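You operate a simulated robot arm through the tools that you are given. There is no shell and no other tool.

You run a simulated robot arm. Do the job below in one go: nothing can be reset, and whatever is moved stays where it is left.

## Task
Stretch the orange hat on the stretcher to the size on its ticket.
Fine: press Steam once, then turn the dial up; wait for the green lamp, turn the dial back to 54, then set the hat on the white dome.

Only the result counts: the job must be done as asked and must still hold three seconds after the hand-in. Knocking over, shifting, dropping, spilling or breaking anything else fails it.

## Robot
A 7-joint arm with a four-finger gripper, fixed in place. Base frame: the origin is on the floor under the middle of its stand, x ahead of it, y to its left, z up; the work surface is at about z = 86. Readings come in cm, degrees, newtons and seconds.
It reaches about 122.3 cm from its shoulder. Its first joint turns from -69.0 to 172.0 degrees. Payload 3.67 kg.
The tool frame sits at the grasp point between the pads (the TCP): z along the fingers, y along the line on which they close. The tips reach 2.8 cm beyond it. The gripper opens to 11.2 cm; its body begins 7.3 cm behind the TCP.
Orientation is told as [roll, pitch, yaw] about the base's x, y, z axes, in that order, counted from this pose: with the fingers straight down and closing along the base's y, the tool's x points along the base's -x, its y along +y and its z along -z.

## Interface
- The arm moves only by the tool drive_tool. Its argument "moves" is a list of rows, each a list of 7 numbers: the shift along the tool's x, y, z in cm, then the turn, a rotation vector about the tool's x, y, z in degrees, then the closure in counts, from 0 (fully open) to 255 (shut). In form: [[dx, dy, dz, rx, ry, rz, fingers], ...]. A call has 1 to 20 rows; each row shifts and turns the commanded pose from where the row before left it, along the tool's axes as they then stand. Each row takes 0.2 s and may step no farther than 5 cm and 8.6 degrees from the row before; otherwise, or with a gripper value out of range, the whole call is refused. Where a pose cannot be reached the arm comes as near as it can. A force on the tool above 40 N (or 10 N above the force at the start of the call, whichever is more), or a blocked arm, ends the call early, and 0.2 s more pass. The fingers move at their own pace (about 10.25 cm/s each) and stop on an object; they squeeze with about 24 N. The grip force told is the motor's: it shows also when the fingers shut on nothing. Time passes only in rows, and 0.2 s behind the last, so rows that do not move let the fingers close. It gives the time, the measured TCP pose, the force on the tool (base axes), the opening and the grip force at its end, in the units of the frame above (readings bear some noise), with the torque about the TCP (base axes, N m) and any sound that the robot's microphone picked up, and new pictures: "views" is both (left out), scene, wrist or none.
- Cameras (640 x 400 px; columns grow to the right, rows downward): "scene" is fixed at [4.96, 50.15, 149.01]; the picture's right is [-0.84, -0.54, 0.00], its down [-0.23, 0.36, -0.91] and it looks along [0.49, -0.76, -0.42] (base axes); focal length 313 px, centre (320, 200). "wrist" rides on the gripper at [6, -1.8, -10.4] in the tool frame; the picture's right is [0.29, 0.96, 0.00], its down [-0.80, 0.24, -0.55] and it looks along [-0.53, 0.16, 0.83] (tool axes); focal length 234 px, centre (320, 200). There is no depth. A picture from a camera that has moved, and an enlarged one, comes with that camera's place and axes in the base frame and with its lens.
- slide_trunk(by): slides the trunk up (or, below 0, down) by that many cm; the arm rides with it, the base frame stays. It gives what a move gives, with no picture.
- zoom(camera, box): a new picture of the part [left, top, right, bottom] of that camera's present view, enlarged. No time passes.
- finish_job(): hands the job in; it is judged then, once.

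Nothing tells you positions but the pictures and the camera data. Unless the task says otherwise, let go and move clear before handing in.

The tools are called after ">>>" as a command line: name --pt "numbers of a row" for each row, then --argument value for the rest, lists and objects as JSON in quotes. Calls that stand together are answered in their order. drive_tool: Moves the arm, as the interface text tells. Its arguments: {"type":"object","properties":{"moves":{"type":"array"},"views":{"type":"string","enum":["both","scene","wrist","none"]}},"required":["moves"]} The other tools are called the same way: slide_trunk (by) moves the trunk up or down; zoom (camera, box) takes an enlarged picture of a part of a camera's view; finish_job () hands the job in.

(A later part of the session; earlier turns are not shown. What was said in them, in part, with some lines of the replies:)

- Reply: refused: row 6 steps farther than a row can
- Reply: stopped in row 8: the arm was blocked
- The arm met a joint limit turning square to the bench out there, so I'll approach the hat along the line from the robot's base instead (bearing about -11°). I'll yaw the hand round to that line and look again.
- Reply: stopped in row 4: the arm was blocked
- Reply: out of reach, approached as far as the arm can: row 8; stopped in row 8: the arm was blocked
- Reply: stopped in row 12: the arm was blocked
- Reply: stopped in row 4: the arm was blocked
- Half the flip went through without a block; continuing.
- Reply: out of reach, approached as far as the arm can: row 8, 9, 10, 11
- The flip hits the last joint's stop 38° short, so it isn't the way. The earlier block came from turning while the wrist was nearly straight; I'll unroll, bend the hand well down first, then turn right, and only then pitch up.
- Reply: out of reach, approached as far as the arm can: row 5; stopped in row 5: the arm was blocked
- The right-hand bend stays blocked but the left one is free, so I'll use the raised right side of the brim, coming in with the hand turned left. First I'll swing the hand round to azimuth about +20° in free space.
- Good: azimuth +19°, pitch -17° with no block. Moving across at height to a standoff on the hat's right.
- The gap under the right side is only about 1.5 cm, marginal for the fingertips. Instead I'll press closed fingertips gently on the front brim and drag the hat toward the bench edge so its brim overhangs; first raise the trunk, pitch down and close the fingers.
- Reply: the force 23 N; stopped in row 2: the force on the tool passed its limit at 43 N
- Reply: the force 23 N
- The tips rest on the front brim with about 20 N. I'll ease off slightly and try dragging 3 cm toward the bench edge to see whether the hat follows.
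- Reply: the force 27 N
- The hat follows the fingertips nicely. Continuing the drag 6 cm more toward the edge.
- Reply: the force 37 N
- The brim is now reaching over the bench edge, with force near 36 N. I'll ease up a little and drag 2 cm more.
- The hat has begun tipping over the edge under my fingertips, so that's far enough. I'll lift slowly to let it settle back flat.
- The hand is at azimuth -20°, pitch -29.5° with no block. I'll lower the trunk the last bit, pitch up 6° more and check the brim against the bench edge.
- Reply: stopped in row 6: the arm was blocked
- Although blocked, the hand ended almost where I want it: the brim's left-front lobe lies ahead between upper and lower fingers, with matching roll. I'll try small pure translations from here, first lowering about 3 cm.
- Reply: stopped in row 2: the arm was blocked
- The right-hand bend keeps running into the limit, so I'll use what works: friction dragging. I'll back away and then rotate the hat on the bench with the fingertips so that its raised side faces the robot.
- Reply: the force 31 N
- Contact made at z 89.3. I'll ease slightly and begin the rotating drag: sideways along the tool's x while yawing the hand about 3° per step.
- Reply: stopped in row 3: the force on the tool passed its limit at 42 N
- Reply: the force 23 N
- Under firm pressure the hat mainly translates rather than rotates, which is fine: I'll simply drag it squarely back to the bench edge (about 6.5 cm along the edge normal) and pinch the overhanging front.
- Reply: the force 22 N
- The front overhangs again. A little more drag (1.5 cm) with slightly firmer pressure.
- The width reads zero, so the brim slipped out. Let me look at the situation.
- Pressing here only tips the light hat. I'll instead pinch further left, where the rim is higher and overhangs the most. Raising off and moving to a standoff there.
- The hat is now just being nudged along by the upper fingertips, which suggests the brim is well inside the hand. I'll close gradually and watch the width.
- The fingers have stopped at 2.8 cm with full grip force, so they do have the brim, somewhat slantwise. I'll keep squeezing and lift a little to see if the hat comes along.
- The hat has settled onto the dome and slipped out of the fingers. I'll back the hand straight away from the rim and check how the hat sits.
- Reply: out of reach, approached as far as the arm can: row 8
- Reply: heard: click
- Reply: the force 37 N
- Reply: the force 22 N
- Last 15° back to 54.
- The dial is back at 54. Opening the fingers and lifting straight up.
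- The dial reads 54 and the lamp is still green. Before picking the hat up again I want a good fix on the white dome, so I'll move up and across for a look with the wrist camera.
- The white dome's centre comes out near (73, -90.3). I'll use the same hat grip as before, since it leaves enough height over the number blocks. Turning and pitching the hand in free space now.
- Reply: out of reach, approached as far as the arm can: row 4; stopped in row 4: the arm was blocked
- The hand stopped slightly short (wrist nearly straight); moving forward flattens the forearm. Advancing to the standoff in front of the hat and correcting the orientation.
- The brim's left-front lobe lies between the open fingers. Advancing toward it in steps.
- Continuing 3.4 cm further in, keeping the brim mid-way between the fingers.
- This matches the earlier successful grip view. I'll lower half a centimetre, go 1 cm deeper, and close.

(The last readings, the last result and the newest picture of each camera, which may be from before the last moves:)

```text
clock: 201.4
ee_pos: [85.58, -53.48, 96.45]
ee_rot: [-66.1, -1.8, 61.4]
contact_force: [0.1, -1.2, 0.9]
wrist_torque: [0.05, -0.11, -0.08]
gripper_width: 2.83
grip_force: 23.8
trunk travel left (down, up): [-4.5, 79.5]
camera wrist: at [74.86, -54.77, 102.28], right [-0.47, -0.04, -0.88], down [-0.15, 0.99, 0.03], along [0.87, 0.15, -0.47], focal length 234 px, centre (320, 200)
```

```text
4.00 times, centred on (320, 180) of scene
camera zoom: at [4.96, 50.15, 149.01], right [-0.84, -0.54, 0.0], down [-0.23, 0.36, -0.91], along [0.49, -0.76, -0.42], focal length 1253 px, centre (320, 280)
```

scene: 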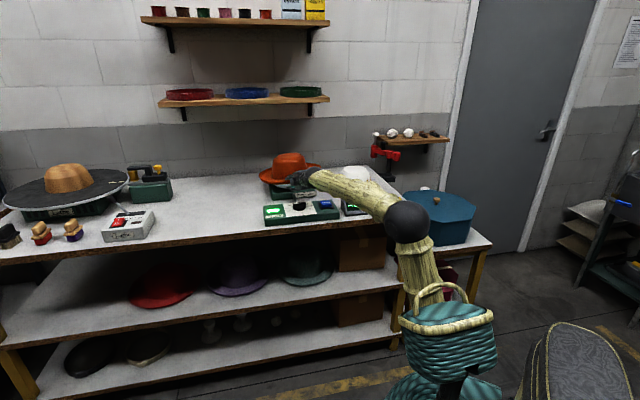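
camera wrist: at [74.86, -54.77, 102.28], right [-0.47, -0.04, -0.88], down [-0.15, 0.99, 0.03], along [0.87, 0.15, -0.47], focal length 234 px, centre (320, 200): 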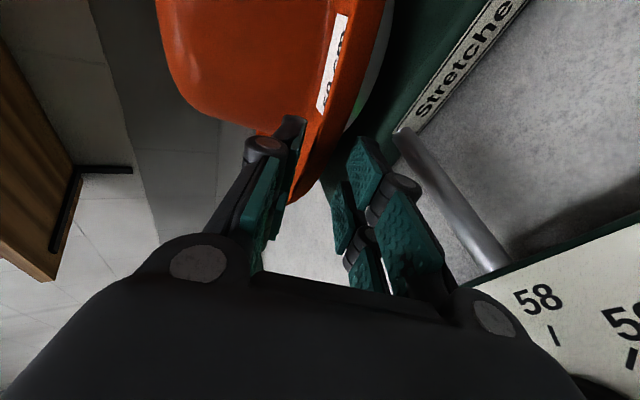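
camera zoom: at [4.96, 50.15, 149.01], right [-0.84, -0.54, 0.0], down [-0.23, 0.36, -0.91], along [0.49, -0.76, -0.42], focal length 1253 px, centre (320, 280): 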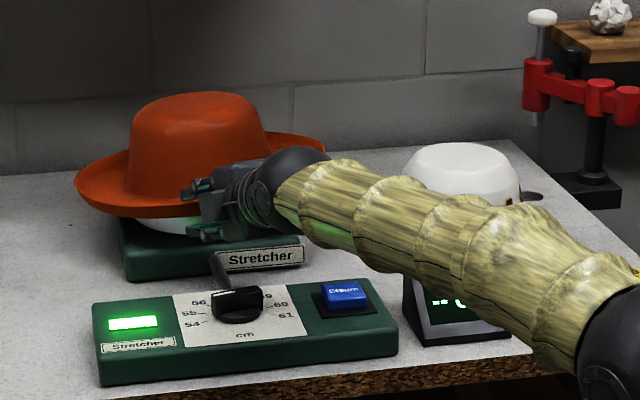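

Gripped again at 2.83 cm. Lifting slowly off the dome.

>>> drive_tool --pt "0 -0.46 -0.2 0 0 0 255" --pt "0 -0.46 -0.2 0 0 0 255" --pt "0 -0.64 -0.28 0 0 0 255" --pt "0 -0.64 -0.28 0 0 0 255" --pt "0 -0.64 -0.28 0 0 0 255" --pt "0 -0.64 -0.28 0 0 0 255" --views "scene"

>>> zoom --camera "scene" --box '[240, 120, 400, 230]'

```text
clock: 202.8
ee_pos: [85.64, -53.7, 100.5]
ee_rot: [-66.2, -1.8, 61.5]
contact_force: [0.4, 0.0, -1.4]
wrist_torque: [0.17, 0.18, 0.0]
gripper_width: 2.78
grip_force: 24.0
trunk travel left (down, up): [-4.5, 79.5]
```

scene: 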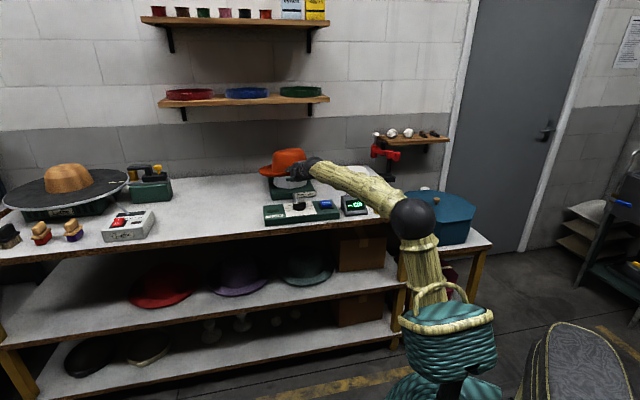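

```text
3.64 times, centred on (320, 175) of scene
camera zoom: at [4.96, 50.15, 149.01], right [-0.84, -0.54, 0.0], down [-0.23, 0.36, -0.91], along [0.49, -0.76, -0.42], focal length 1139 px, centre (320, 291)
```

zoom: 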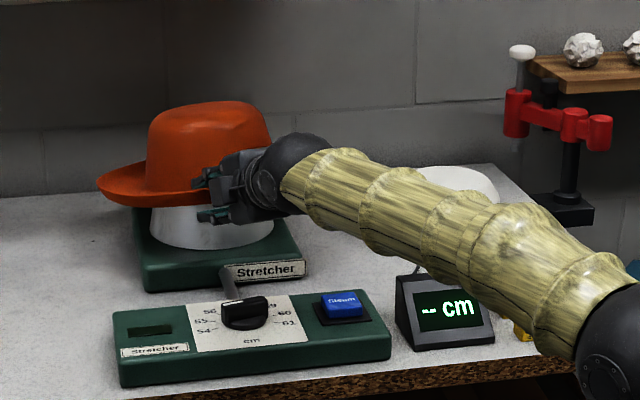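

The hat is coming off cleanly. Raising 9 cm more to clear the dome.

>>> drive_tool --pt "0 -0.92 -0.4 0 0 0 255" --pt "0 -0.92 -0.4 0 0 0 255" --pt "0 -0.92 -0.4 0 0 0 255" --pt "0 -0.92 -0.4 0 0 0 255" --pt "0 -0.92 -0.4 0 0 0 255" --pt "0 -0.92 -0.4 0 0 0 255" --pt "0 -0.92 -0.4 0 0 0 255" --pt "0 -0.92 -0.4 0 0 0 255" --pt "0 -0.92 -0.4 0 0 0 255" --views "both"

>>> zoom --camera "scene" --box '[240, 110, 400, 230]'

```text
clock: 204.8
ee_pos: [85.58, -53.87, 109.58]
ee_rot: [-66.2, -1.8, 61.5]
contact_force: [0.2, 0.1, -1.3]
wrist_torque: [0.14, 0.13, 0.04]
gripper_width: 2.79
grip_force: 23.9
trunk travel left (down, up): [-4.5, 79.5]
camera wrist: at [74.87, -55.19, 115.17], right [-0.47, -0.04, -0.88], down [-0.15, 0.99, 0.03], along [0.87, 0.15, -0.47], focal length 234 px, centre (320, 200)
```

scene: 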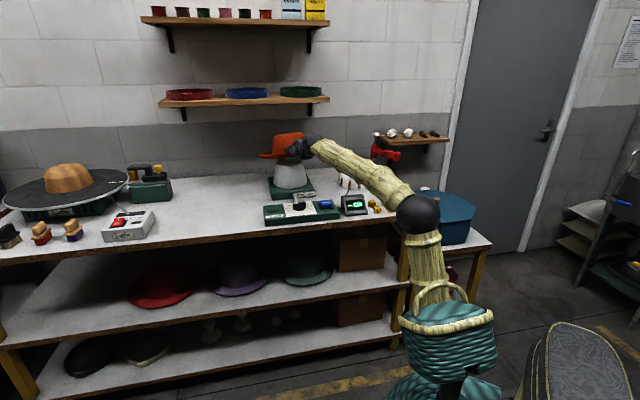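
wrist: 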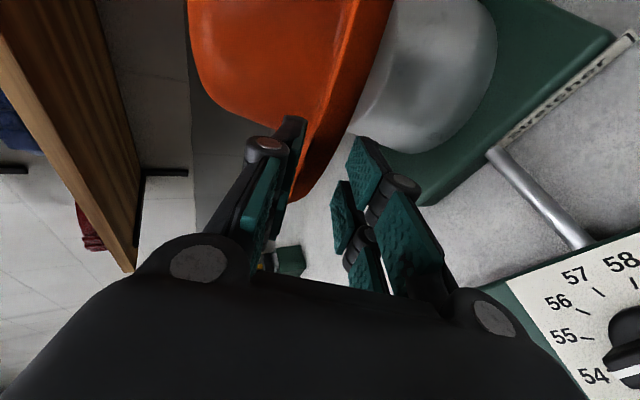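

```text
3.33 times, centred on (320, 170) of scene
camera zoom: at [4.96, 50.15, 149.01], right [-0.84, -0.54, 0.0], down [-0.23, 0.36, -0.91], along [0.49, -0.76, -0.42], focal length 1044 px, centre (320, 300)
```

zoom: 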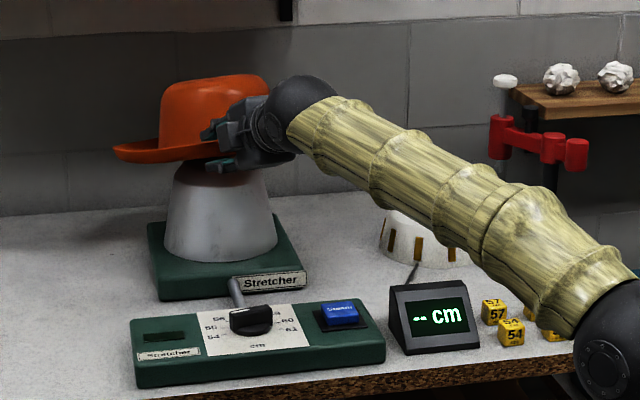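

The hat is held clear of the dome, and the stretcher lamp went out. Before carrying it across, I'll check the area around the white dome for anything in the way, especially the red arm behind it.

>>> zoom --camera "scene" --box '[330, 110, 430, 220]'

>>> drive_tool --pt "0 -0.92 -0.4 0 0 0 255" --pt "0 -0.92 -0.4 0 0 0 255" --pt "0 -0.92 -0.4 0 0 0 255" --views "none"

```text
3.64 times, centred on (380, 165) of scene
camera zoom: at [4.96, 50.15, 149.01], right [-0.84, -0.54, 0.0], down [-0.23, 0.36, -0.91], along [0.49, -0.76, -0.42], focal length 1139 px, centre (102, 327)
```

zoom: 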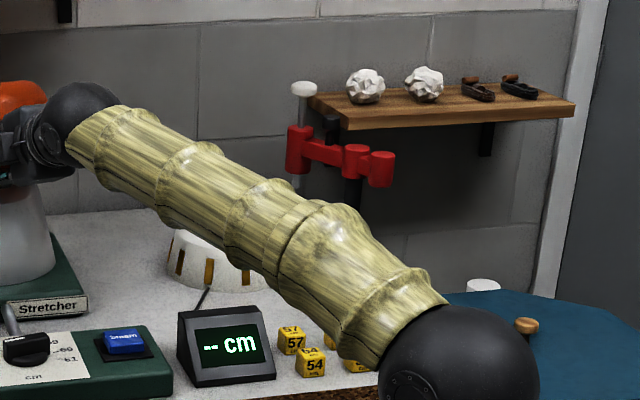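

```text
clock: 205.6
ee_pos: [85.53, -53.93, 112.55]
ee_rot: [-66.0, -1.9, 61.5]
contact_force: [-0.1, -0.2, -0.9]
wrist_torque: [0.18, 0.17, 0.02]
gripper_width: 2.76
grip_force: 24.6
trunk travel left (down, up): [-4.5, 79.5]
```

The red arm's stand is off the right end beyond the hat's reach if I keep the hat centred. Carrying the hat across toward the white dome.

>>> drive_tool --pt "0.95 0.1 -0.29 0 0 0 255" --pt "1.5 0.15 -0.46 0 0 0 255" --pt "2.0 0.204 -0.62 0 0 0 255" --pt "2.0 0.204 -0.62 0 0 0 255" --pt "2.0 0.204 -0.62 0 0 0 255" --pt "2.0 0.204 -0.62 0 0 0 255" --pt "2.0 0.204 -0.62 0 0 0 255" --pt "2.0 0.204 -0.62 0 0 0 255" --pt "1.5 0.15 -0.46 0 0 0 255" --pt "0.95 0.1 -0.29 0 0 0 255" --views "both"

```text
clock: 207.8
ee_pos: [72.57, -66.15, 112.49]
ee_rot: [-66.1, -1.8, 61.5]
contact_force: [-0.1, -0.1, -0.8]
wrist_torque: [0.22, 0.17, -0.04]
gripper_width: 2.77
grip_force: 24.2
trunk travel left (down, up): [-4.5, 79.5]
camera wrist: at [61.83, -67.49, 118.16], right [-0.47, -0.04, -0.88], down [-0.15, 0.99, 0.03], along [0.87, 0.15, -0.47], focal length 234 px, centre (320, 200)
```

scene: 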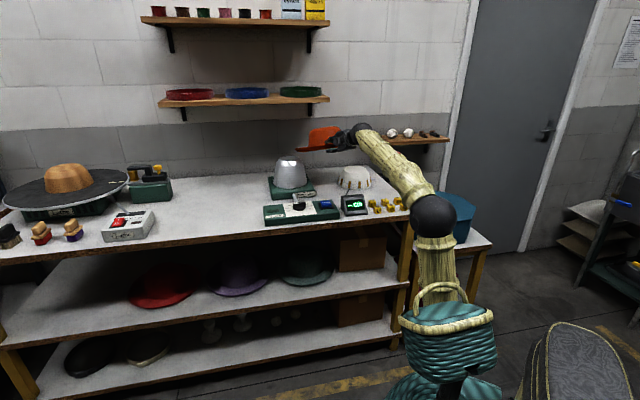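
wrist: 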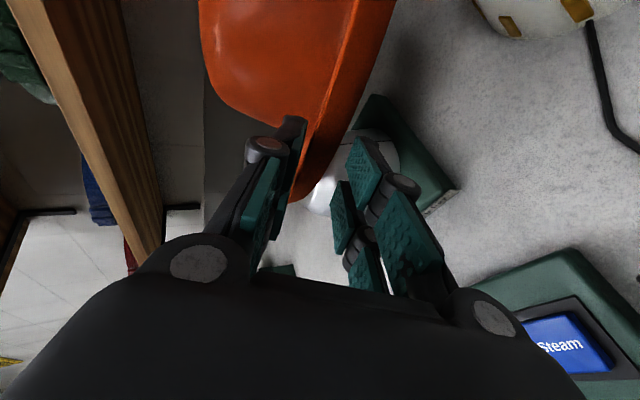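

I'll move a bit further, then lower the hat below the level of the little wall shelf before going the rest of the way to the white dome.

>>> drive_tool --pt "1.2 0.12 -0.37 0 0 0 255" --pt "2.0 0.204 -0.62 0 0 0 255" --pt "2.2 0.22 -0.68 0 0 0 255" --pt "2.0 0.204 -0.62 0 0 0 255" --pt "1.2 0.12 -0.37 0 0 0 255" --pt "0.03 0.9 0.4 0 0 0 255" --pt "0.03 0.9 0.4 0 0 0 255" --pt "0.03 0.9 0.4 0 0 0 255" --pt "0.03 0.9 0.4 0 0 0 255" --pt "0.03 0.9 0.4 0 0 0 255" --pt "0.03 0.9 0.4 0 0 0 255" --pt "0.03 0.9 0.4 0 0 0 255" --pt "0.03 0.9 0.4 0 0 0 255" --pt "0.03 0.9 0.4 0 0 0 255" --views "both"

>>> zoom --camera "scene" --box '[280, 110, 430, 220]'

```text
clock: 210.8
ee_pos: [66.18, -72.64, 103.66]
ee_rot: [-66.1, -1.8, 61.5]
contact_force: [0.7, -0.8, -1.3]
wrist_torque: [0.18, 0.15, -0.02]
gripper_width: 2.77
grip_force: 23.4
trunk travel left (down, up): [-4.5, 79.5]
camera wrist: at [55.43, -73.92, 109.37], right [-0.47, -0.04, -0.88], down [-0.15, 0.99, 0.03], along [0.87, 0.15, -0.47], focal length 234 px, centre (320, 200)
```

scene: 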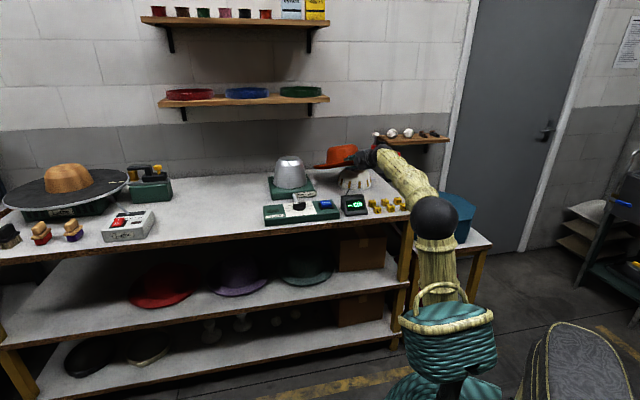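
wrist: 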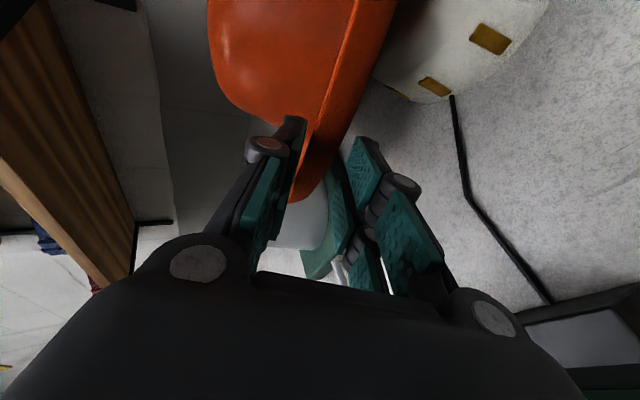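

```text
3.64 times, centred on (355, 165) of scene
camera zoom: at [4.96, 50.15, 149.01], right [-0.84, -0.54, 0.0], down [-0.23, 0.36, -0.91], along [0.49, -0.76, -0.42], focal length 1139 px, centre (193, 327)
```

zoom: 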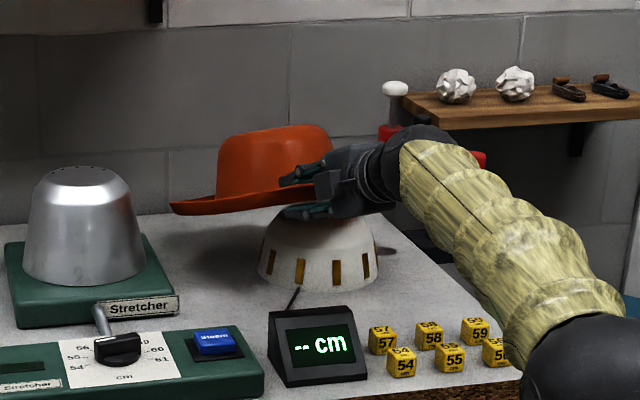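

The hat sags about 10° to its left in the grip. I'll roll the hand slightly to level it before continuing.

>>> drive_tool --pt "0 0 0 0 0 2.5 255" --pt "0 0 0 0 0 2.5 255" --pt "0 0 0 0 0 2.5 255" --pt "0 0 0 0 0 2.5 255" --views "scene"

>>> zoom --camera "scene" --box '[280, 110, 430, 220]'

```text
clock: 211.8
ee_pos: [66.0, -72.55, 103.64]
ee_rot: [-65.7, -10.9, 57.3]
contact_force: [0.0, -0.3, 1.2]
wrist_torque: [-0.39, -0.11, 0.15]
gripper_width: 2.78
grip_force: 24.3
trunk travel left (down, up): [-4.5, 79.5]
```

scene: 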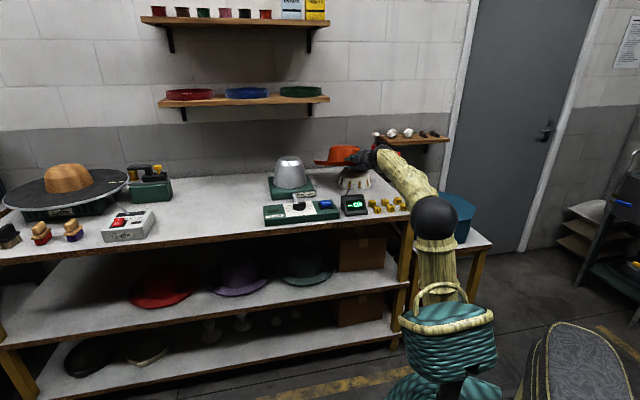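

```text
3.64 times, centred on (355, 165) of scene
camera zoom: at [4.96, 50.15, 149.01], right [-0.84, -0.54, 0.0], down [-0.23, 0.36, -0.91], along [0.49, -0.76, -0.42], focal length 1139 px, centre (193, 327)
```

zoom: 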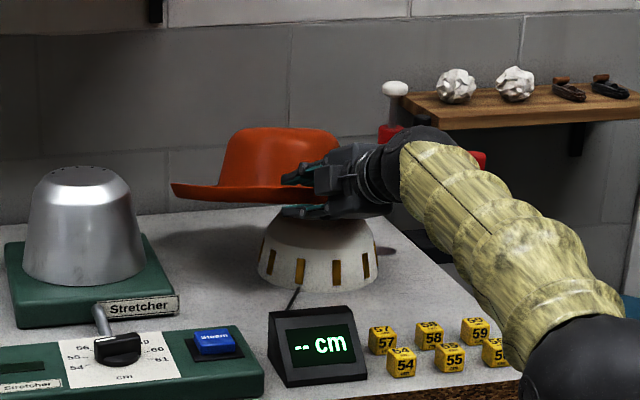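

The hat looks level now. Checking the forces at rest.

>>> drive_tool --pt "0 0 0 0 0 0 255" --pt "0 0 0 0 0 0 255" --views "wrist"

>>> zoom --camera "wrist" --box '[200, 0, 560, 200]'

```text
clock: 212.4
ee_pos: [66.01, -72.5, 103.57]
ee_rot: [-65.6, -10.9, 57.4]
contact_force: [1.2, -0.1, -0.7]
wrist_torque: [-0.11, 0.06, 0.02]
gripper_width: 2.77
grip_force: 23.6
trunk travel left (down, up): [-4.5, 79.5]
camera wrist: at [54.86, -73.74, 108.29], right [-0.4, 0.11, -0.91], down [-0.09, 0.98, 0.16], along [0.91, 0.14, -0.38], focal length 234 px, centre (320, 200)
```

wrist: 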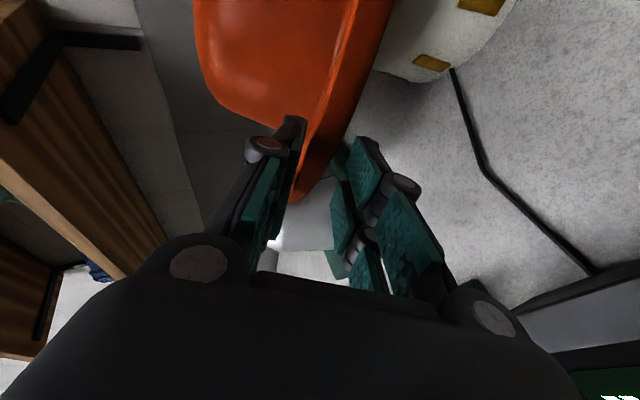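

```text
1.78 times, centred on (380, 100) of wrist
camera zoom: at [54.86, -73.74, 108.29], right [-0.4, 0.11, -0.91], down [-0.09, 0.98, 0.16], along [0.91, 0.14, -0.38], focal length 416 px, centre (213, 378)
```

zoom: 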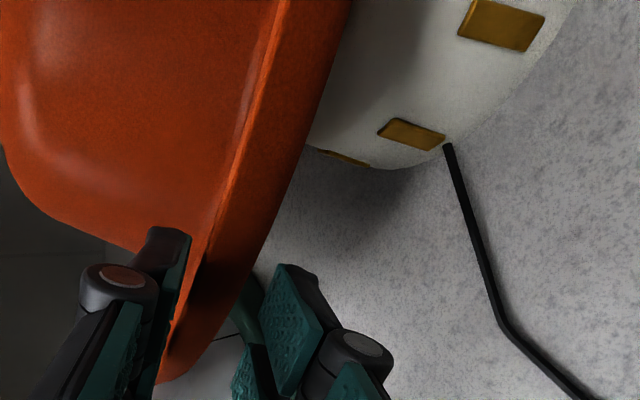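

Forces are fine and the hat is held. Moving the last few centimetres toward the white dome, keeping about 1 cm short on the side of the red arm.

>>> drive_tool --pt "1.21 0 -0.54 0 0 0 255" --pt "1.21 0 -0.54 0 0 0 255" --pt "1.21 0 -0.54 0 0 0 255" --pt "1.21 0 -0.54 0 0 0 255" --views "both"

>>> zoom --camera "scene" --box '[290, 110, 430, 210]'

>>> zoom --camera "wrist" --box '[200, 0, 560, 200]'

```text
clock: 213.4
ee_pos: [61.73, -75.68, 103.39]
ee_rot: [-65.7, -10.9, 57.3]
contact_force: [0.0, 0.5, -1.7]
wrist_torque: [0.19, 0.15, 0.0]
gripper_width: 2.78
grip_force: 23.9
trunk travel left (down, up): [-4.5, 79.5]
camera wrist: at [50.49, -76.84, 108.17], right [-0.4, 0.11, -0.91], down [-0.09, 0.98, 0.16], along [0.91, 0.14, -0.38], focal length 234 px, centre (320, 200)
```

scene: 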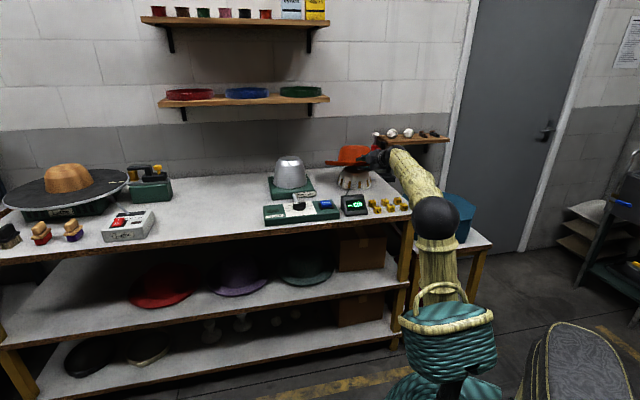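
wrist: 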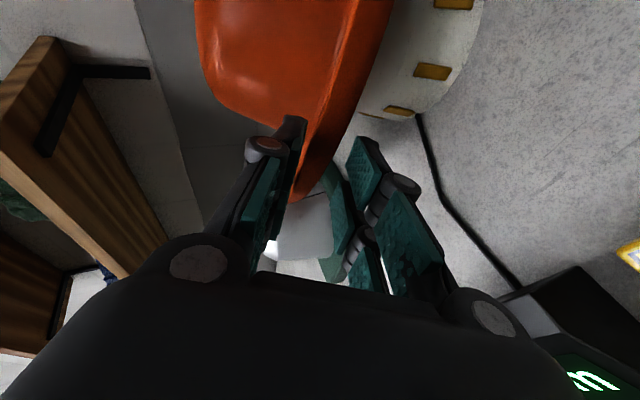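

```text
4.00 times, centred on (360, 160) of scene
camera zoom: at [4.96, 50.15, 149.01], right [-0.84, -0.54, 0.0], down [-0.23, 0.36, -0.91], along [0.49, -0.76, -0.42], focal length 1253 px, centre (160, 360)
```

zoom: 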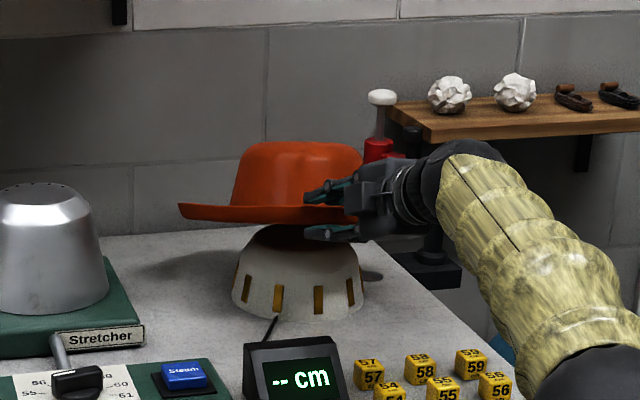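

```text
1.78 times, centred on (380, 100) of wrist
camera zoom: at [50.49, -76.84, 108.17], right [-0.4, 0.11, -0.91], down [-0.09, 0.98, 0.16], along [0.91, 0.14, -0.38], focal length 416 px, centre (213, 378)
```

zoom: 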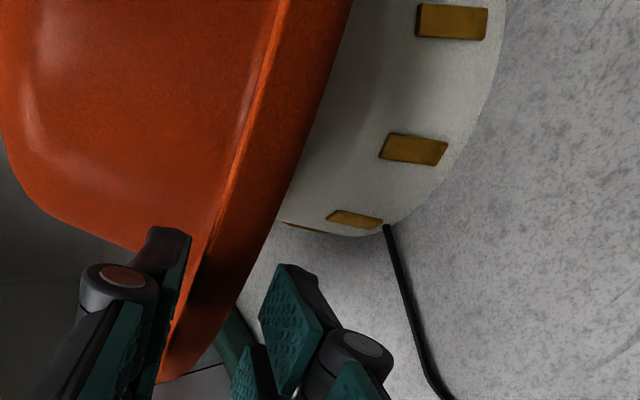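

Hat and white dome line up well. Lowering 6 cm onto it.

>>> drive_tool --pt "0.19 0.89 0.41 0 0 0 255" --pt "0.19 0.89 0.41 0 0 0 255" --pt "0.19 0.89 0.41 0 0 0 255" --pt "0.19 0.89 0.41 0 0 0 255" --pt "0.19 0.89 0.41 0 0 0 255" --views "both"

>>> zoom --camera "scene" --box '[290, 120, 430, 220]'

>>> zoom --camera "wrist" --box '[200, 0, 560, 200]'

```text
clock: 214.6
ee_pos: [61.89, -75.58, 98.54]
ee_rot: [-65.6, -10.9, 57.5]
contact_force: [1.4, -3.5, -0.7]
wrist_torque: [-0.29, -0.1, -0.19]
gripper_width: 2.81
grip_force: 24.1
trunk travel left (down, up): [-4.5, 79.5]
camera wrist: at [50.61, -76.85, 103.19], right [-0.4, 0.11, -0.91], down [-0.09, 0.98, 0.16], along [0.91, 0.14, -0.38], focal length 234 px, centre (320, 200)
```

scene: 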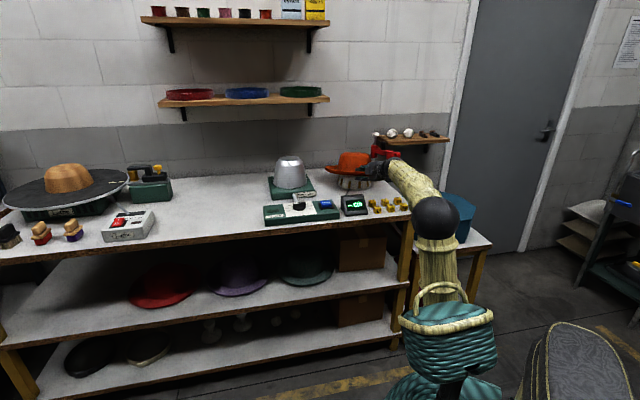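
wrist: 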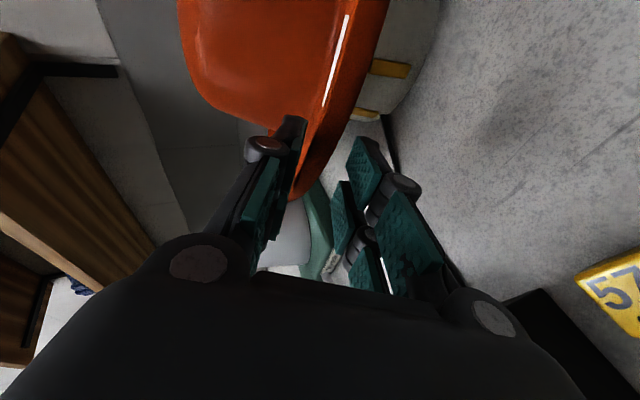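

```text
4.00 times, centred on (360, 170) of scene
camera zoom: at [4.96, 50.15, 149.01], right [-0.84, -0.54, 0.0], down [-0.23, 0.36, -0.91], along [0.49, -0.76, -0.42], focal length 1253 px, centre (160, 320)
```

zoom: 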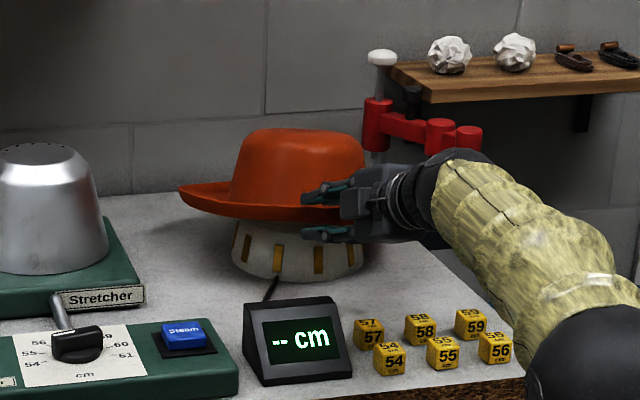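

```text
1.78 times, centred on (380, 100) of wrist
camera zoom: at [50.61, -76.85, 103.19], right [-0.4, 0.11, -0.91], down [-0.09, 0.98, 0.16], along [0.91, 0.14, -0.38], focal length 416 px, centre (213, 378)
```

zoom: 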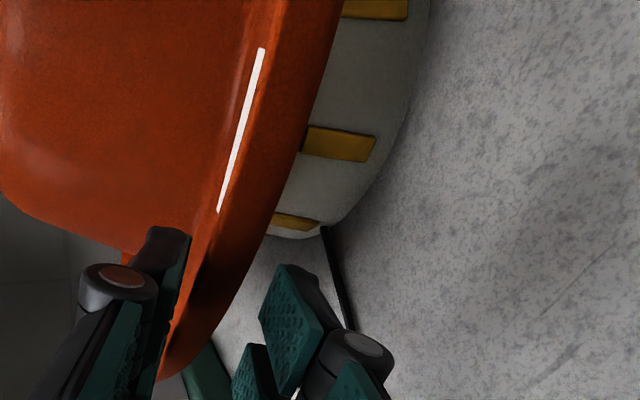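

The hat has just touched the dome's rim on one side; nudging it about 1 cm to centre, then continuing down.

>>> drive_tool --pt "0.48 -0.11 0.03 0 0 0 255" --pt "0.48 -0.11 0.03 0 0 0 255" --pt "0.1 0.45 0.2 0 0 0 255" --pt "0.1 0.45 0.2 0 0 0 255" --views "both"

>>> zoom --camera "scene" --box '[290, 120, 430, 220]'

```text
clock: 215.6
ee_pos: [61.29, -76.58, 97.58]
ee_rot: [-65.6, -10.9, 57.4]
contact_force: [0.1, -0.3, -1.4]
wrist_torque: [0.19, 0.13, 0.0]
gripper_width: 2.79
grip_force: 23.8
trunk travel left (down, up): [-4.5, 79.5]
camera wrist: at [50.2, -77.71, 102.28], right [-0.4, 0.11, -0.91], down [-0.09, 0.98, 0.16], along [0.91, 0.14, -0.38], focal length 234 px, centre (320, 200)
```

scene: 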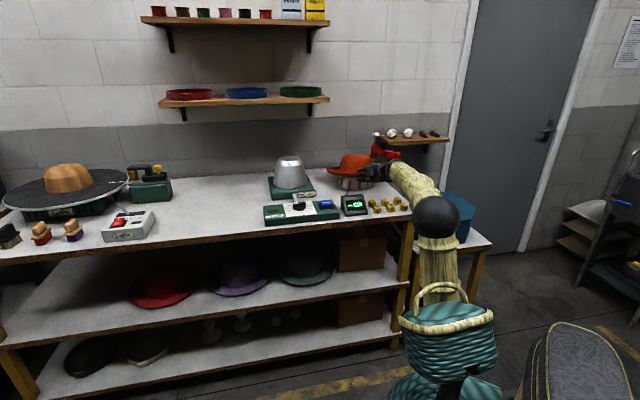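
wrist: 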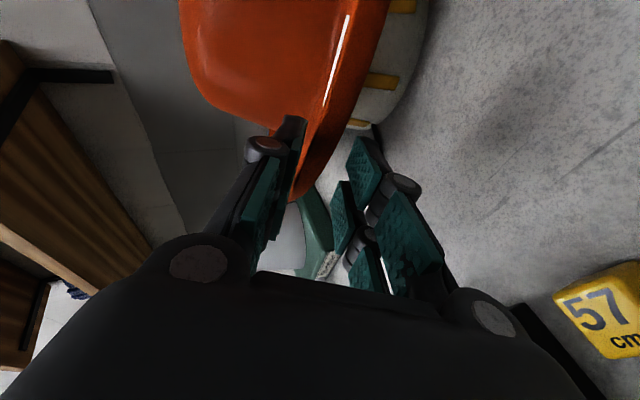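

```text
4.00 times, centred on (360, 170) of scene
camera zoom: at [4.96, 50.15, 149.01], right [-0.84, -0.54, 0.0], down [-0.23, 0.36, -0.91], along [0.49, -0.76, -0.42], focal length 1253 px, centre (160, 320)
```

zoom: 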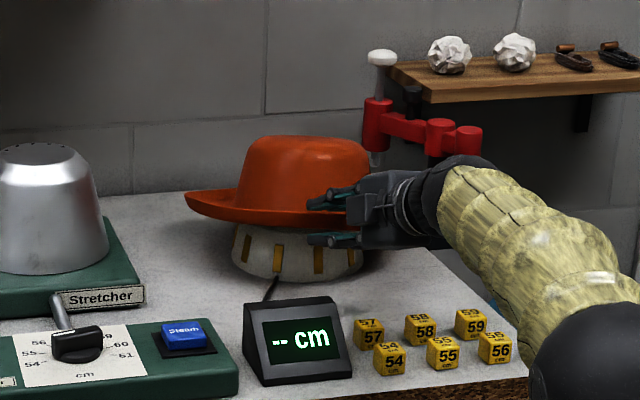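

Contact relieved. Fine-centring 0.6 cm and continuing down in half-centimetre steps.

>>> drive_tool --pt "-0.32 -0.15 0.49 0 0 0 255" --pt "0.1 0.45 0.2 0 0 0 255" --pt "0.1 0.45 0.2 0 0 0 255" --pt "0.1 0.45 0.2 0 0 0 255" --views "none"

>>> drive_tool --pt "0.1 0.45 0.2 0 0 0 255" --pt "0.1 0.45 0.2 0 0 0 255" --views "both"

>>> zoom --camera "scene" --box '[290, 120, 430, 220]'

```text
clock: 216.6
ee_pos: [61.98, -76.4, 95.94]
ee_rot: [-65.6, -10.8, 57.3]
contact_force: [-0.2, 0.3, -0.6]
wrist_torque: [0.22, 0.15, 0.01]
gripper_width: 2.79
grip_force: 23.9
trunk travel left (down, up): [-4.5, 79.5]
```

```text
clock: 217.2
ee_pos: [61.96, -76.49, 95.05]
ee_rot: [-65.6, -11.0, 57.5]
contact_force: [-0.4, 0.2, 0.5]
wrist_torque: [-0.16, -0.06, 0.03]
gripper_width: 2.8
grip_force: 24.0
trunk travel left (down, up): [-4.5, 79.5]
camera wrist: at [50.78, -77.8, 99.75], right [-0.4, 0.11, -0.91], down [-0.09, 0.98, 0.16], along [0.91, 0.14, -0.38], focal length 234 px, centre (320, 200)
```

scene: 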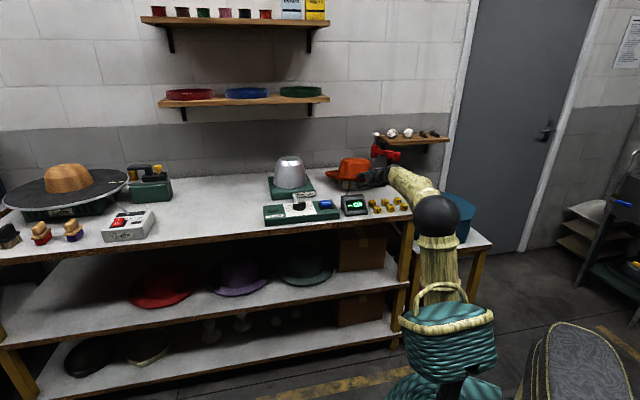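
wrist: 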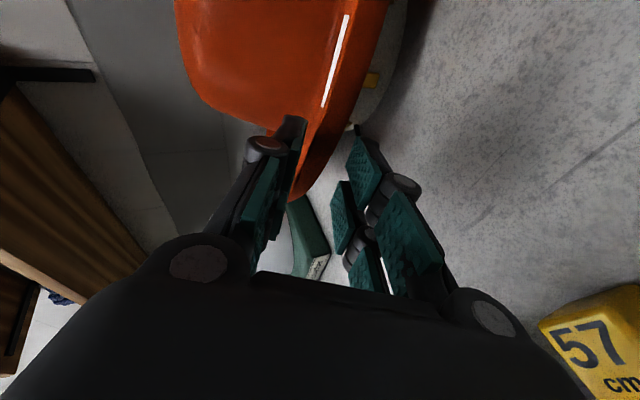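

```text
4.00 times, centred on (360, 170) of scene
camera zoom: at [4.96, 50.15, 149.01], right [-0.84, -0.54, 0.0], down [-0.23, 0.36, -0.91], along [0.49, -0.76, -0.42], focal length 1253 px, centre (160, 320)
```

zoom: 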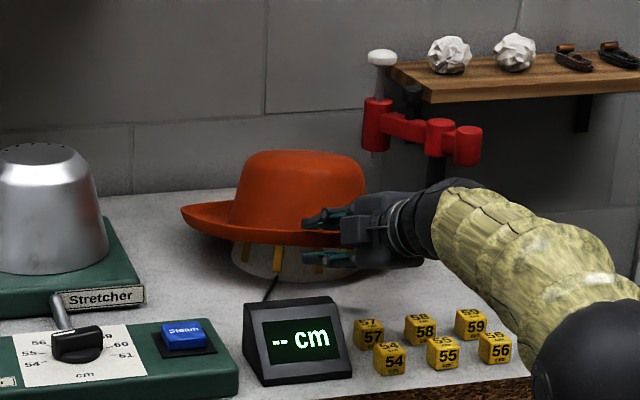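

The dome is inside the crown. Continuing down gently.

>>> drive_tool --pt "0.1 0.45 0.2 0 0 0 255" --pt "0.1 0.45 0.2 0 0 0 255" --views "none"

>>> drive_tool --pt "0.1 0.45 0.2 0 0 0 255" --pt "0.1 0.45 0.2 0 0 0 255" --views "both"

>>> zoom --camera "scene" --box '[290, 120, 430, 220]'

```text
clock: 217.8
ee_pos: [61.98, -76.58, 94.13]
ee_rot: [-65.5, -10.9, 57.4]
contact_force: [-0.3, 0.4, 0.3]
wrist_torque: [-0.2, -0.06, 0.01]
gripper_width: 2.81
grip_force: 23.9
trunk travel left (down, up): [-4.5, 79.5]
```

```text
clock: 218.4
ee_pos: [61.95, -76.64, 93.06]
ee_rot: [-65.6, -10.9, 57.5]
contact_force: [-0.6, 0.8, 0.6]
wrist_torque: [-0.25, -0.12, 0.03]
gripper_width: 2.81
grip_force: 24.2
trunk travel left (down, up): [-4.5, 79.5]
camera wrist: at [50.82, -77.79, 97.83], right [-0.4, 0.11, -0.91], down [-0.09, 0.98, 0.16], along [0.91, 0.14, -0.38], focal length 234 px, centre (320, 200)
```

scene: 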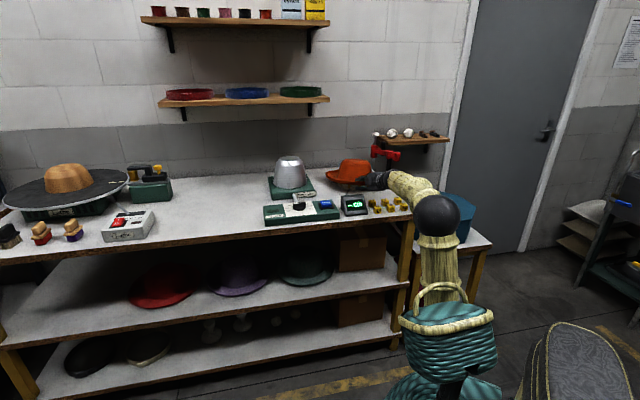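
wrist: 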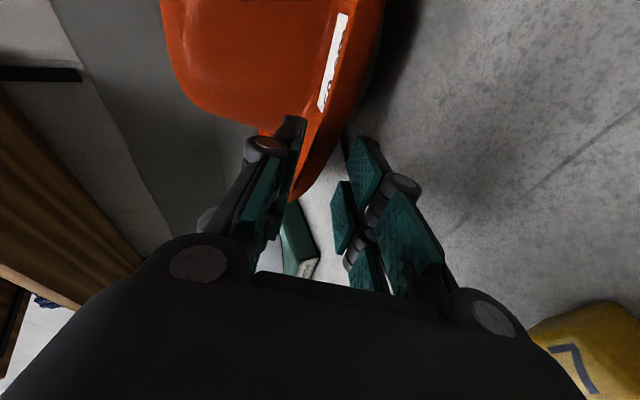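

```text
4.00 times, centred on (360, 170) of scene
camera zoom: at [4.96, 50.15, 149.01], right [-0.84, -0.54, 0.0], down [-0.23, 0.36, -0.91], along [0.49, -0.76, -0.42], focal length 1253 px, centre (160, 320)
```

zoom: 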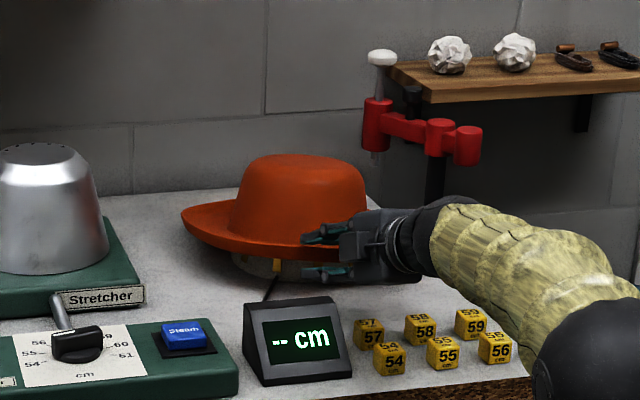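

The hat's weight is now on the dome. One more centimetre down, then release.

>>> drive_tool --pt "0.1 0.45 0.2 0 0 0 255" --pt "0.08 0.36 0.16 0 0 0 255" --views "none"

>>> drive_tool --pt "0 0 0 0 0 0 180" --pt "0 0 0 0 0 0 170" --pt "0 0 0 0 0 0 155" --pt "0 0 0 0 0 0 145" --views "both"

>>> zoom --camera "scene" --box '[290, 120, 430, 220]'

>>> zoom --camera "wrist" --box '[180, 0, 480, 230]'

```text
clock: 219.0
ee_pos: [61.95, -76.52, 92.28]
ee_rot: [-65.5, -10.9, 57.3]
contact_force: [-0.4, 0.4, -0.9]
wrist_torque: [-0.23, 0.02, -0.03]
gripper_width: 2.81
grip_force: 24.0
trunk travel left (down, up): [-4.5, 79.5]
```

```text
clock: 220.0
ee_pos: [62.09, -76.37, 92.29]
ee_rot: [-65.6, -11.0, 57.5]
contact_force: [-0.1, -0.1, 0.8]
wrist_torque: [0.01, 0.02, 0.02]
gripper_width: 4.81
grip_force: 0.1
trunk travel left (down, up): [-4.5, 79.5]
camera wrist: at [50.86, -77.69, 96.94], right [-0.4, 0.11, -0.91], down [-0.09, 0.98, 0.16], along [0.91, 0.14, -0.38], focal length 234 px, centre (320, 200)
```

scene: 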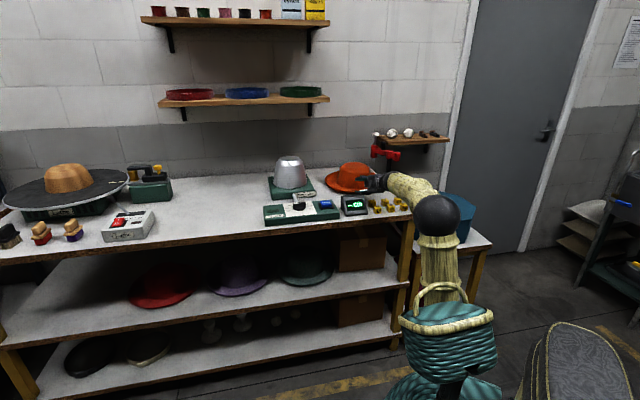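
wrist: 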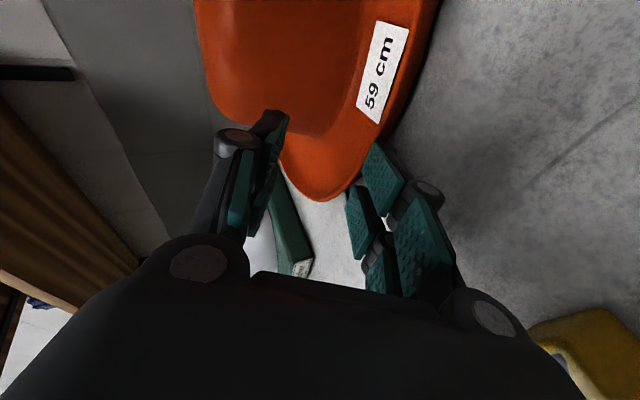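

```text
4.00 times, centred on (360, 170) of scene
camera zoom: at [4.96, 50.15, 149.01], right [-0.84, -0.54, 0.0], down [-0.23, 0.36, -0.91], along [0.49, -0.76, -0.42], focal length 1253 px, centre (160, 320)
```

zoom: 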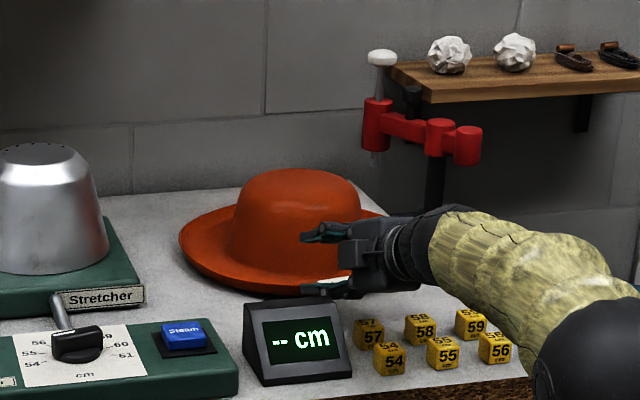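

```text
1.74 times, centred on (330, 115) of wrist
camera zoom: at [50.86, -77.69, 96.94], right [-0.4, 0.11, -0.91], down [-0.09, 0.98, 0.16], along [0.91, 0.14, -0.38], focal length 407 px, centre (303, 348)
```

zoom: 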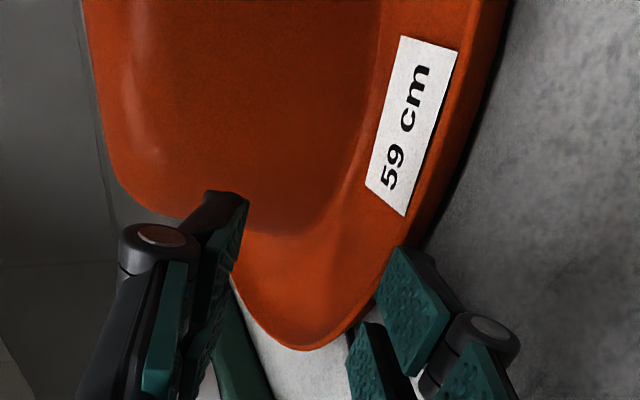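

The hat has dropped over the white dome. Withdrawing the fingers level, straight back from the brim.

>>> drive_tool --pt "0.04 0.2 -0.46 0 0 0 145" --pt "0.06 0.3 -0.69 0 0 0 145" --pt "0.08 0.4 -0.91 0 0 0 145" --pt "0.08 0.4 -0.91 0 0 0 145" --pt "0.08 0.3 -1.2 0 0 0 145" --pt "0 0 -1.5 0 0 0 145" --views "both"

>>> zoom --camera "scene" --box '[290, 120, 430, 220]'

>>> zoom --camera "wrist" --box '[180, 0, 480, 230]'

```text
clock: 221.4
ee_pos: [56.81, -73.71, 92.74]
ee_rot: [-65.6, -11.0, 57.4]
contact_force: [0.7, 0.2, -0.7]
wrist_torque: [0.01, 0.02, 0.02]
gripper_width: 4.85
grip_force: 0.0
trunk travel left (down, up): [-4.5, 79.5]
camera wrist: at [45.65, -75.0, 97.45], right [-0.4, 0.11, -0.91], down [-0.09, 0.98, 0.16], along [0.91, 0.14, -0.38], focal length 234 px, centre (320, 200)
```

scene: 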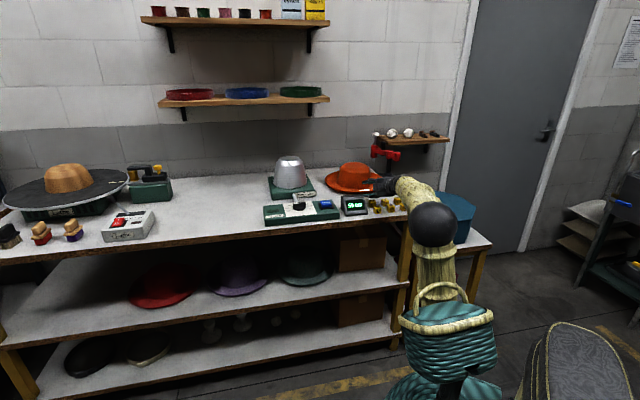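
wrist: 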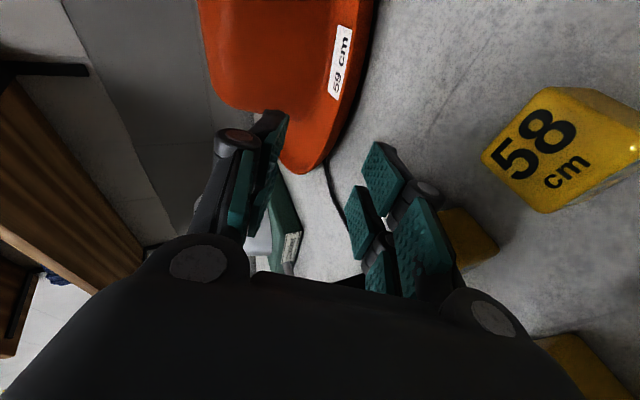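

```text
4.00 times, centred on (360, 170) of scene
camera zoom: at [4.96, 50.15, 149.01], right [-0.84, -0.54, 0.0], down [-0.23, 0.36, -0.91], along [0.49, -0.76, -0.42], focal length 1253 px, centre (160, 320)
```

zoom: 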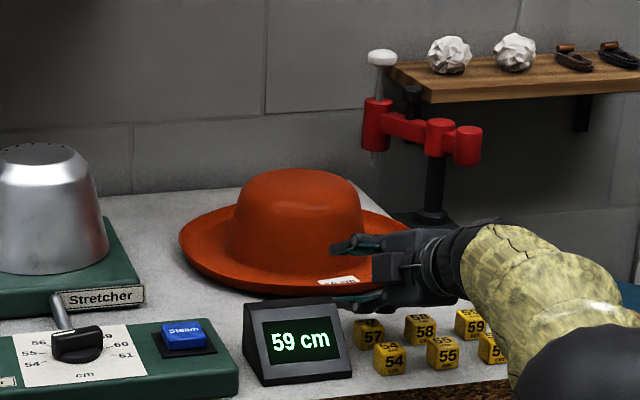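

```text
1.74 times, centred on (330, 115) of wrist
camera zoom: at [45.65, -75.0, 97.45], right [-0.4, 0.11, -0.91], down [-0.09, 0.98, 0.16], along [0.91, 0.14, -0.38], focal length 407 px, centre (303, 348)
```

zoom: 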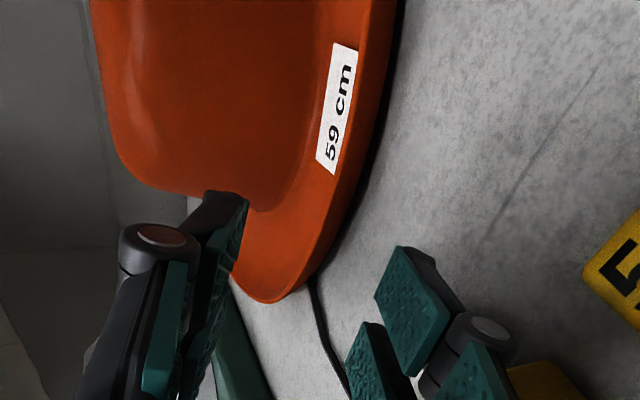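

The display reads 59 cm. The fingers are clear of the brim but close over the number blocks, so I'll go straight up.

>>> drive_tool --pt "-0.19 -0.89 -0.41 0 0 0 145" --pt "-0.38 -1.79 -0.81 0 0 0 145" --pt "-0.57 -2.68 -1.22 0 0 0 145" --pt "-0.57 -2.68 -1.22 0 0 0 145" --pt "-0.57 -2.68 -1.22 0 0 0 145" --pt "-0.57 -2.68 -1.22 0 0 0 145" --pt "-0.57 -2.68 -1.22 0 0 0 145" --views "both"

>>> zoom --camera "scene" --box '[250, 120, 430, 235]'

```text
clock: 223.0
ee_pos: [56.68, -73.6, 110.89]
ee_rot: [-65.6, -10.9, 57.4]
contact_force: [-0.6, 0.0, 0.0]
wrist_torque: [0.0, -0.02, 0.02]
gripper_width: 4.85
grip_force: 0.0
trunk travel left (down, up): [-4.5, 79.5]
camera wrist: at [45.6, -74.87, 115.59], right [-0.4, 0.11, -0.91], down [-0.09, 0.98, 0.16], along [0.91, 0.14, -0.38], focal length 234 px, centre (320, 200)
```

scene: 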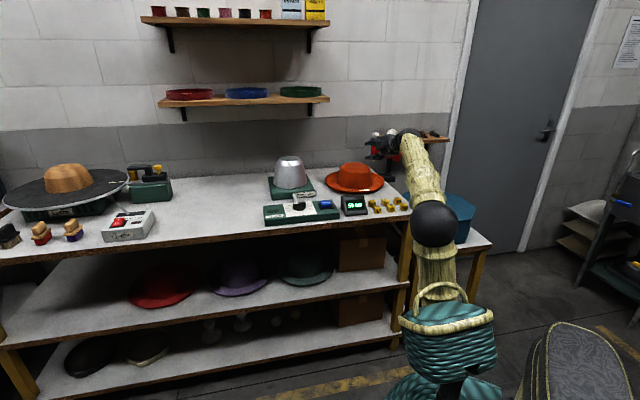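
wrist: 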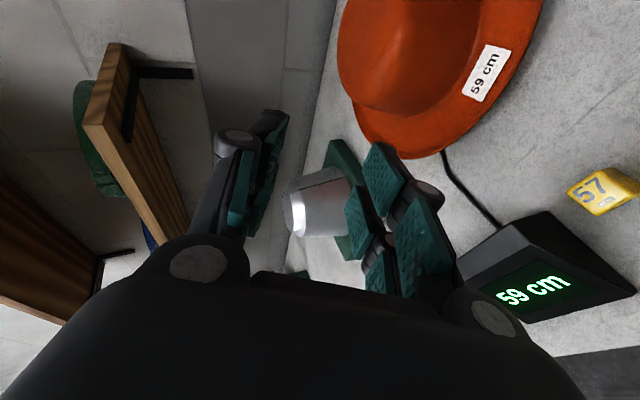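

```text
3.48 times, centred on (340, 178) of scene
camera zoom: at [4.96, 50.15, 149.01], right [-0.84, -0.54, 0.0], down [-0.23, 0.36, -0.91], along [0.49, -0.76, -0.42], focal length 1090 px, centre (250, 278)
```

zoom: 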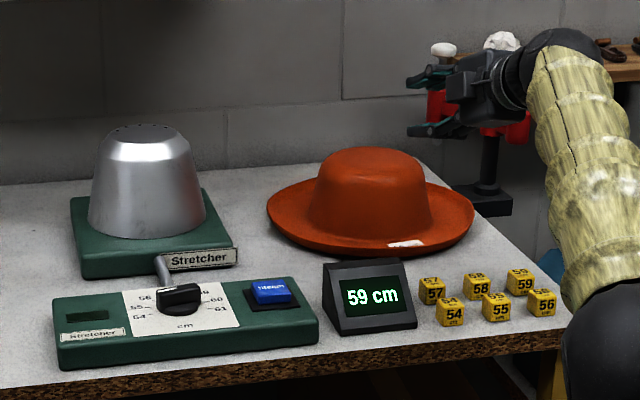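

The display shows 59 cm, the hat sits flat over the white dome and all blocks are in place. A last check of the dial and moving the hand further clear.

>>> drive_tool --pt "0 -1.5 -4 0 0 0 145" --pt "0 -1.5 -4 0 0 0 145" --pt "0 -1.5 -4 0 0 0 145" --pt "0 -1.5 -4 0 0 0 145" --views "both"

>>> zoom --camera "scene" --box '[260, 185, 370, 230]'

>>> zoom --camera "scene" --box '[0, 130, 420, 400]'

```text
clock: 224.0
ee_pos: [45.13, -69.2, 122.58]
ee_rot: [-65.6, -10.9, 57.4]
contact_force: [0.4, -0.6, 0.3]
wrist_torque: [0.02, 0.0, 0.0]
gripper_width: 4.84
grip_force: 0.1
trunk travel left (down, up): [-4.5, 79.5]
camera wrist: at [33.96, -70.61, 127.36], right [-0.4, 0.11, -0.91], down [-0.09, 0.98, 0.16], along [0.91, 0.14, -0.38], focal length 234 px, centre (320, 200)
```

scene: 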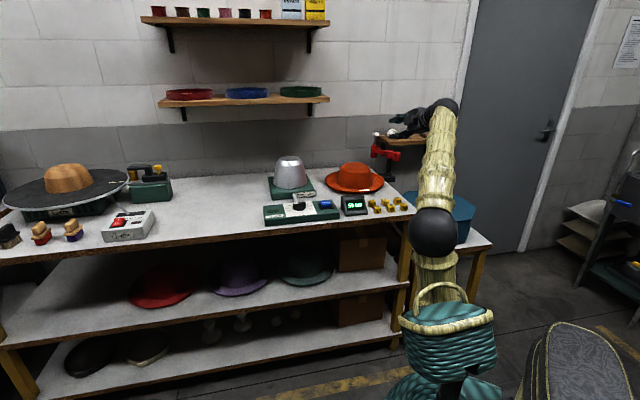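
wrist: 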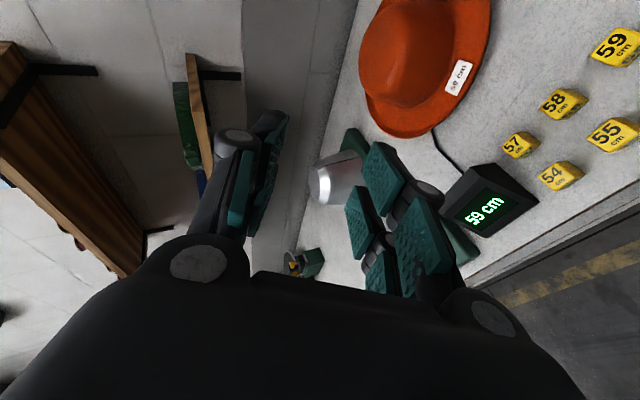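

```text
5.82 times, centred on (315, 208) of scene
camera zoom: at [4.96, 50.15, 149.01], right [-0.84, -0.54, 0.0], down [-0.23, 0.36, -0.91], along [0.49, -0.76, -0.42], focal length 1823 px, centre (349, 156)
```

zoom: 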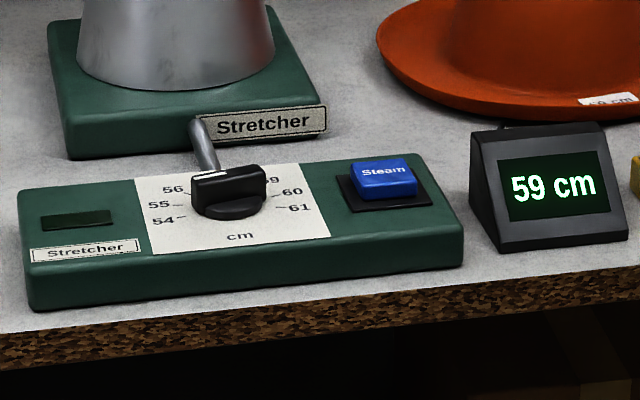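

```text
1.48 times, centred on (210, 265) of scene
camera zoom: at [4.96, 50.15, 149.01], right [-0.84, -0.54, 0.0], down [-0.23, 0.36, -0.91], along [0.49, -0.76, -0.42], focal length 464 px, centre (483, 104)
```

zoom: 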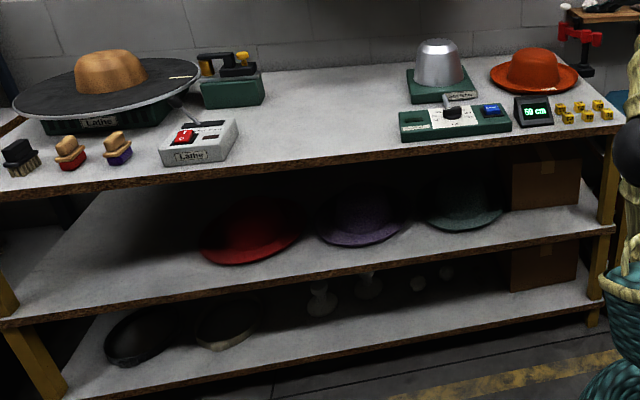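

The hat measures 59 cm on the white dome and the dial is back at 54. Steam was pressed once, nothing else appears moved, and the hand is clear. Handing in.

>>> finish_job

```text
The job is handed in.
```

The orange hat is stretched to 59 cm, the size on its ticket, and sits flat on the white dome, where the display reads 59 cm.

- **Steam and dial:** I pressed Steam once (it clicked) and turned the dial from 54 up to 59. When the green lamp came on I turned it back to 54.
- **Moving the hat:** Its brim was too low on the bench to grip at first. I pressed on it with closed fingertips and dragged the hat to the bench edge until the brim overhung, then gripped it there. The hat slipped out of the fingers as it settled on the stretcher dome, but it landed level.
- **Everything else:** In the final pictures nothing else on the bench looks moved, including the number blocks and the stretcher. The hand was open and clear when I handed in.
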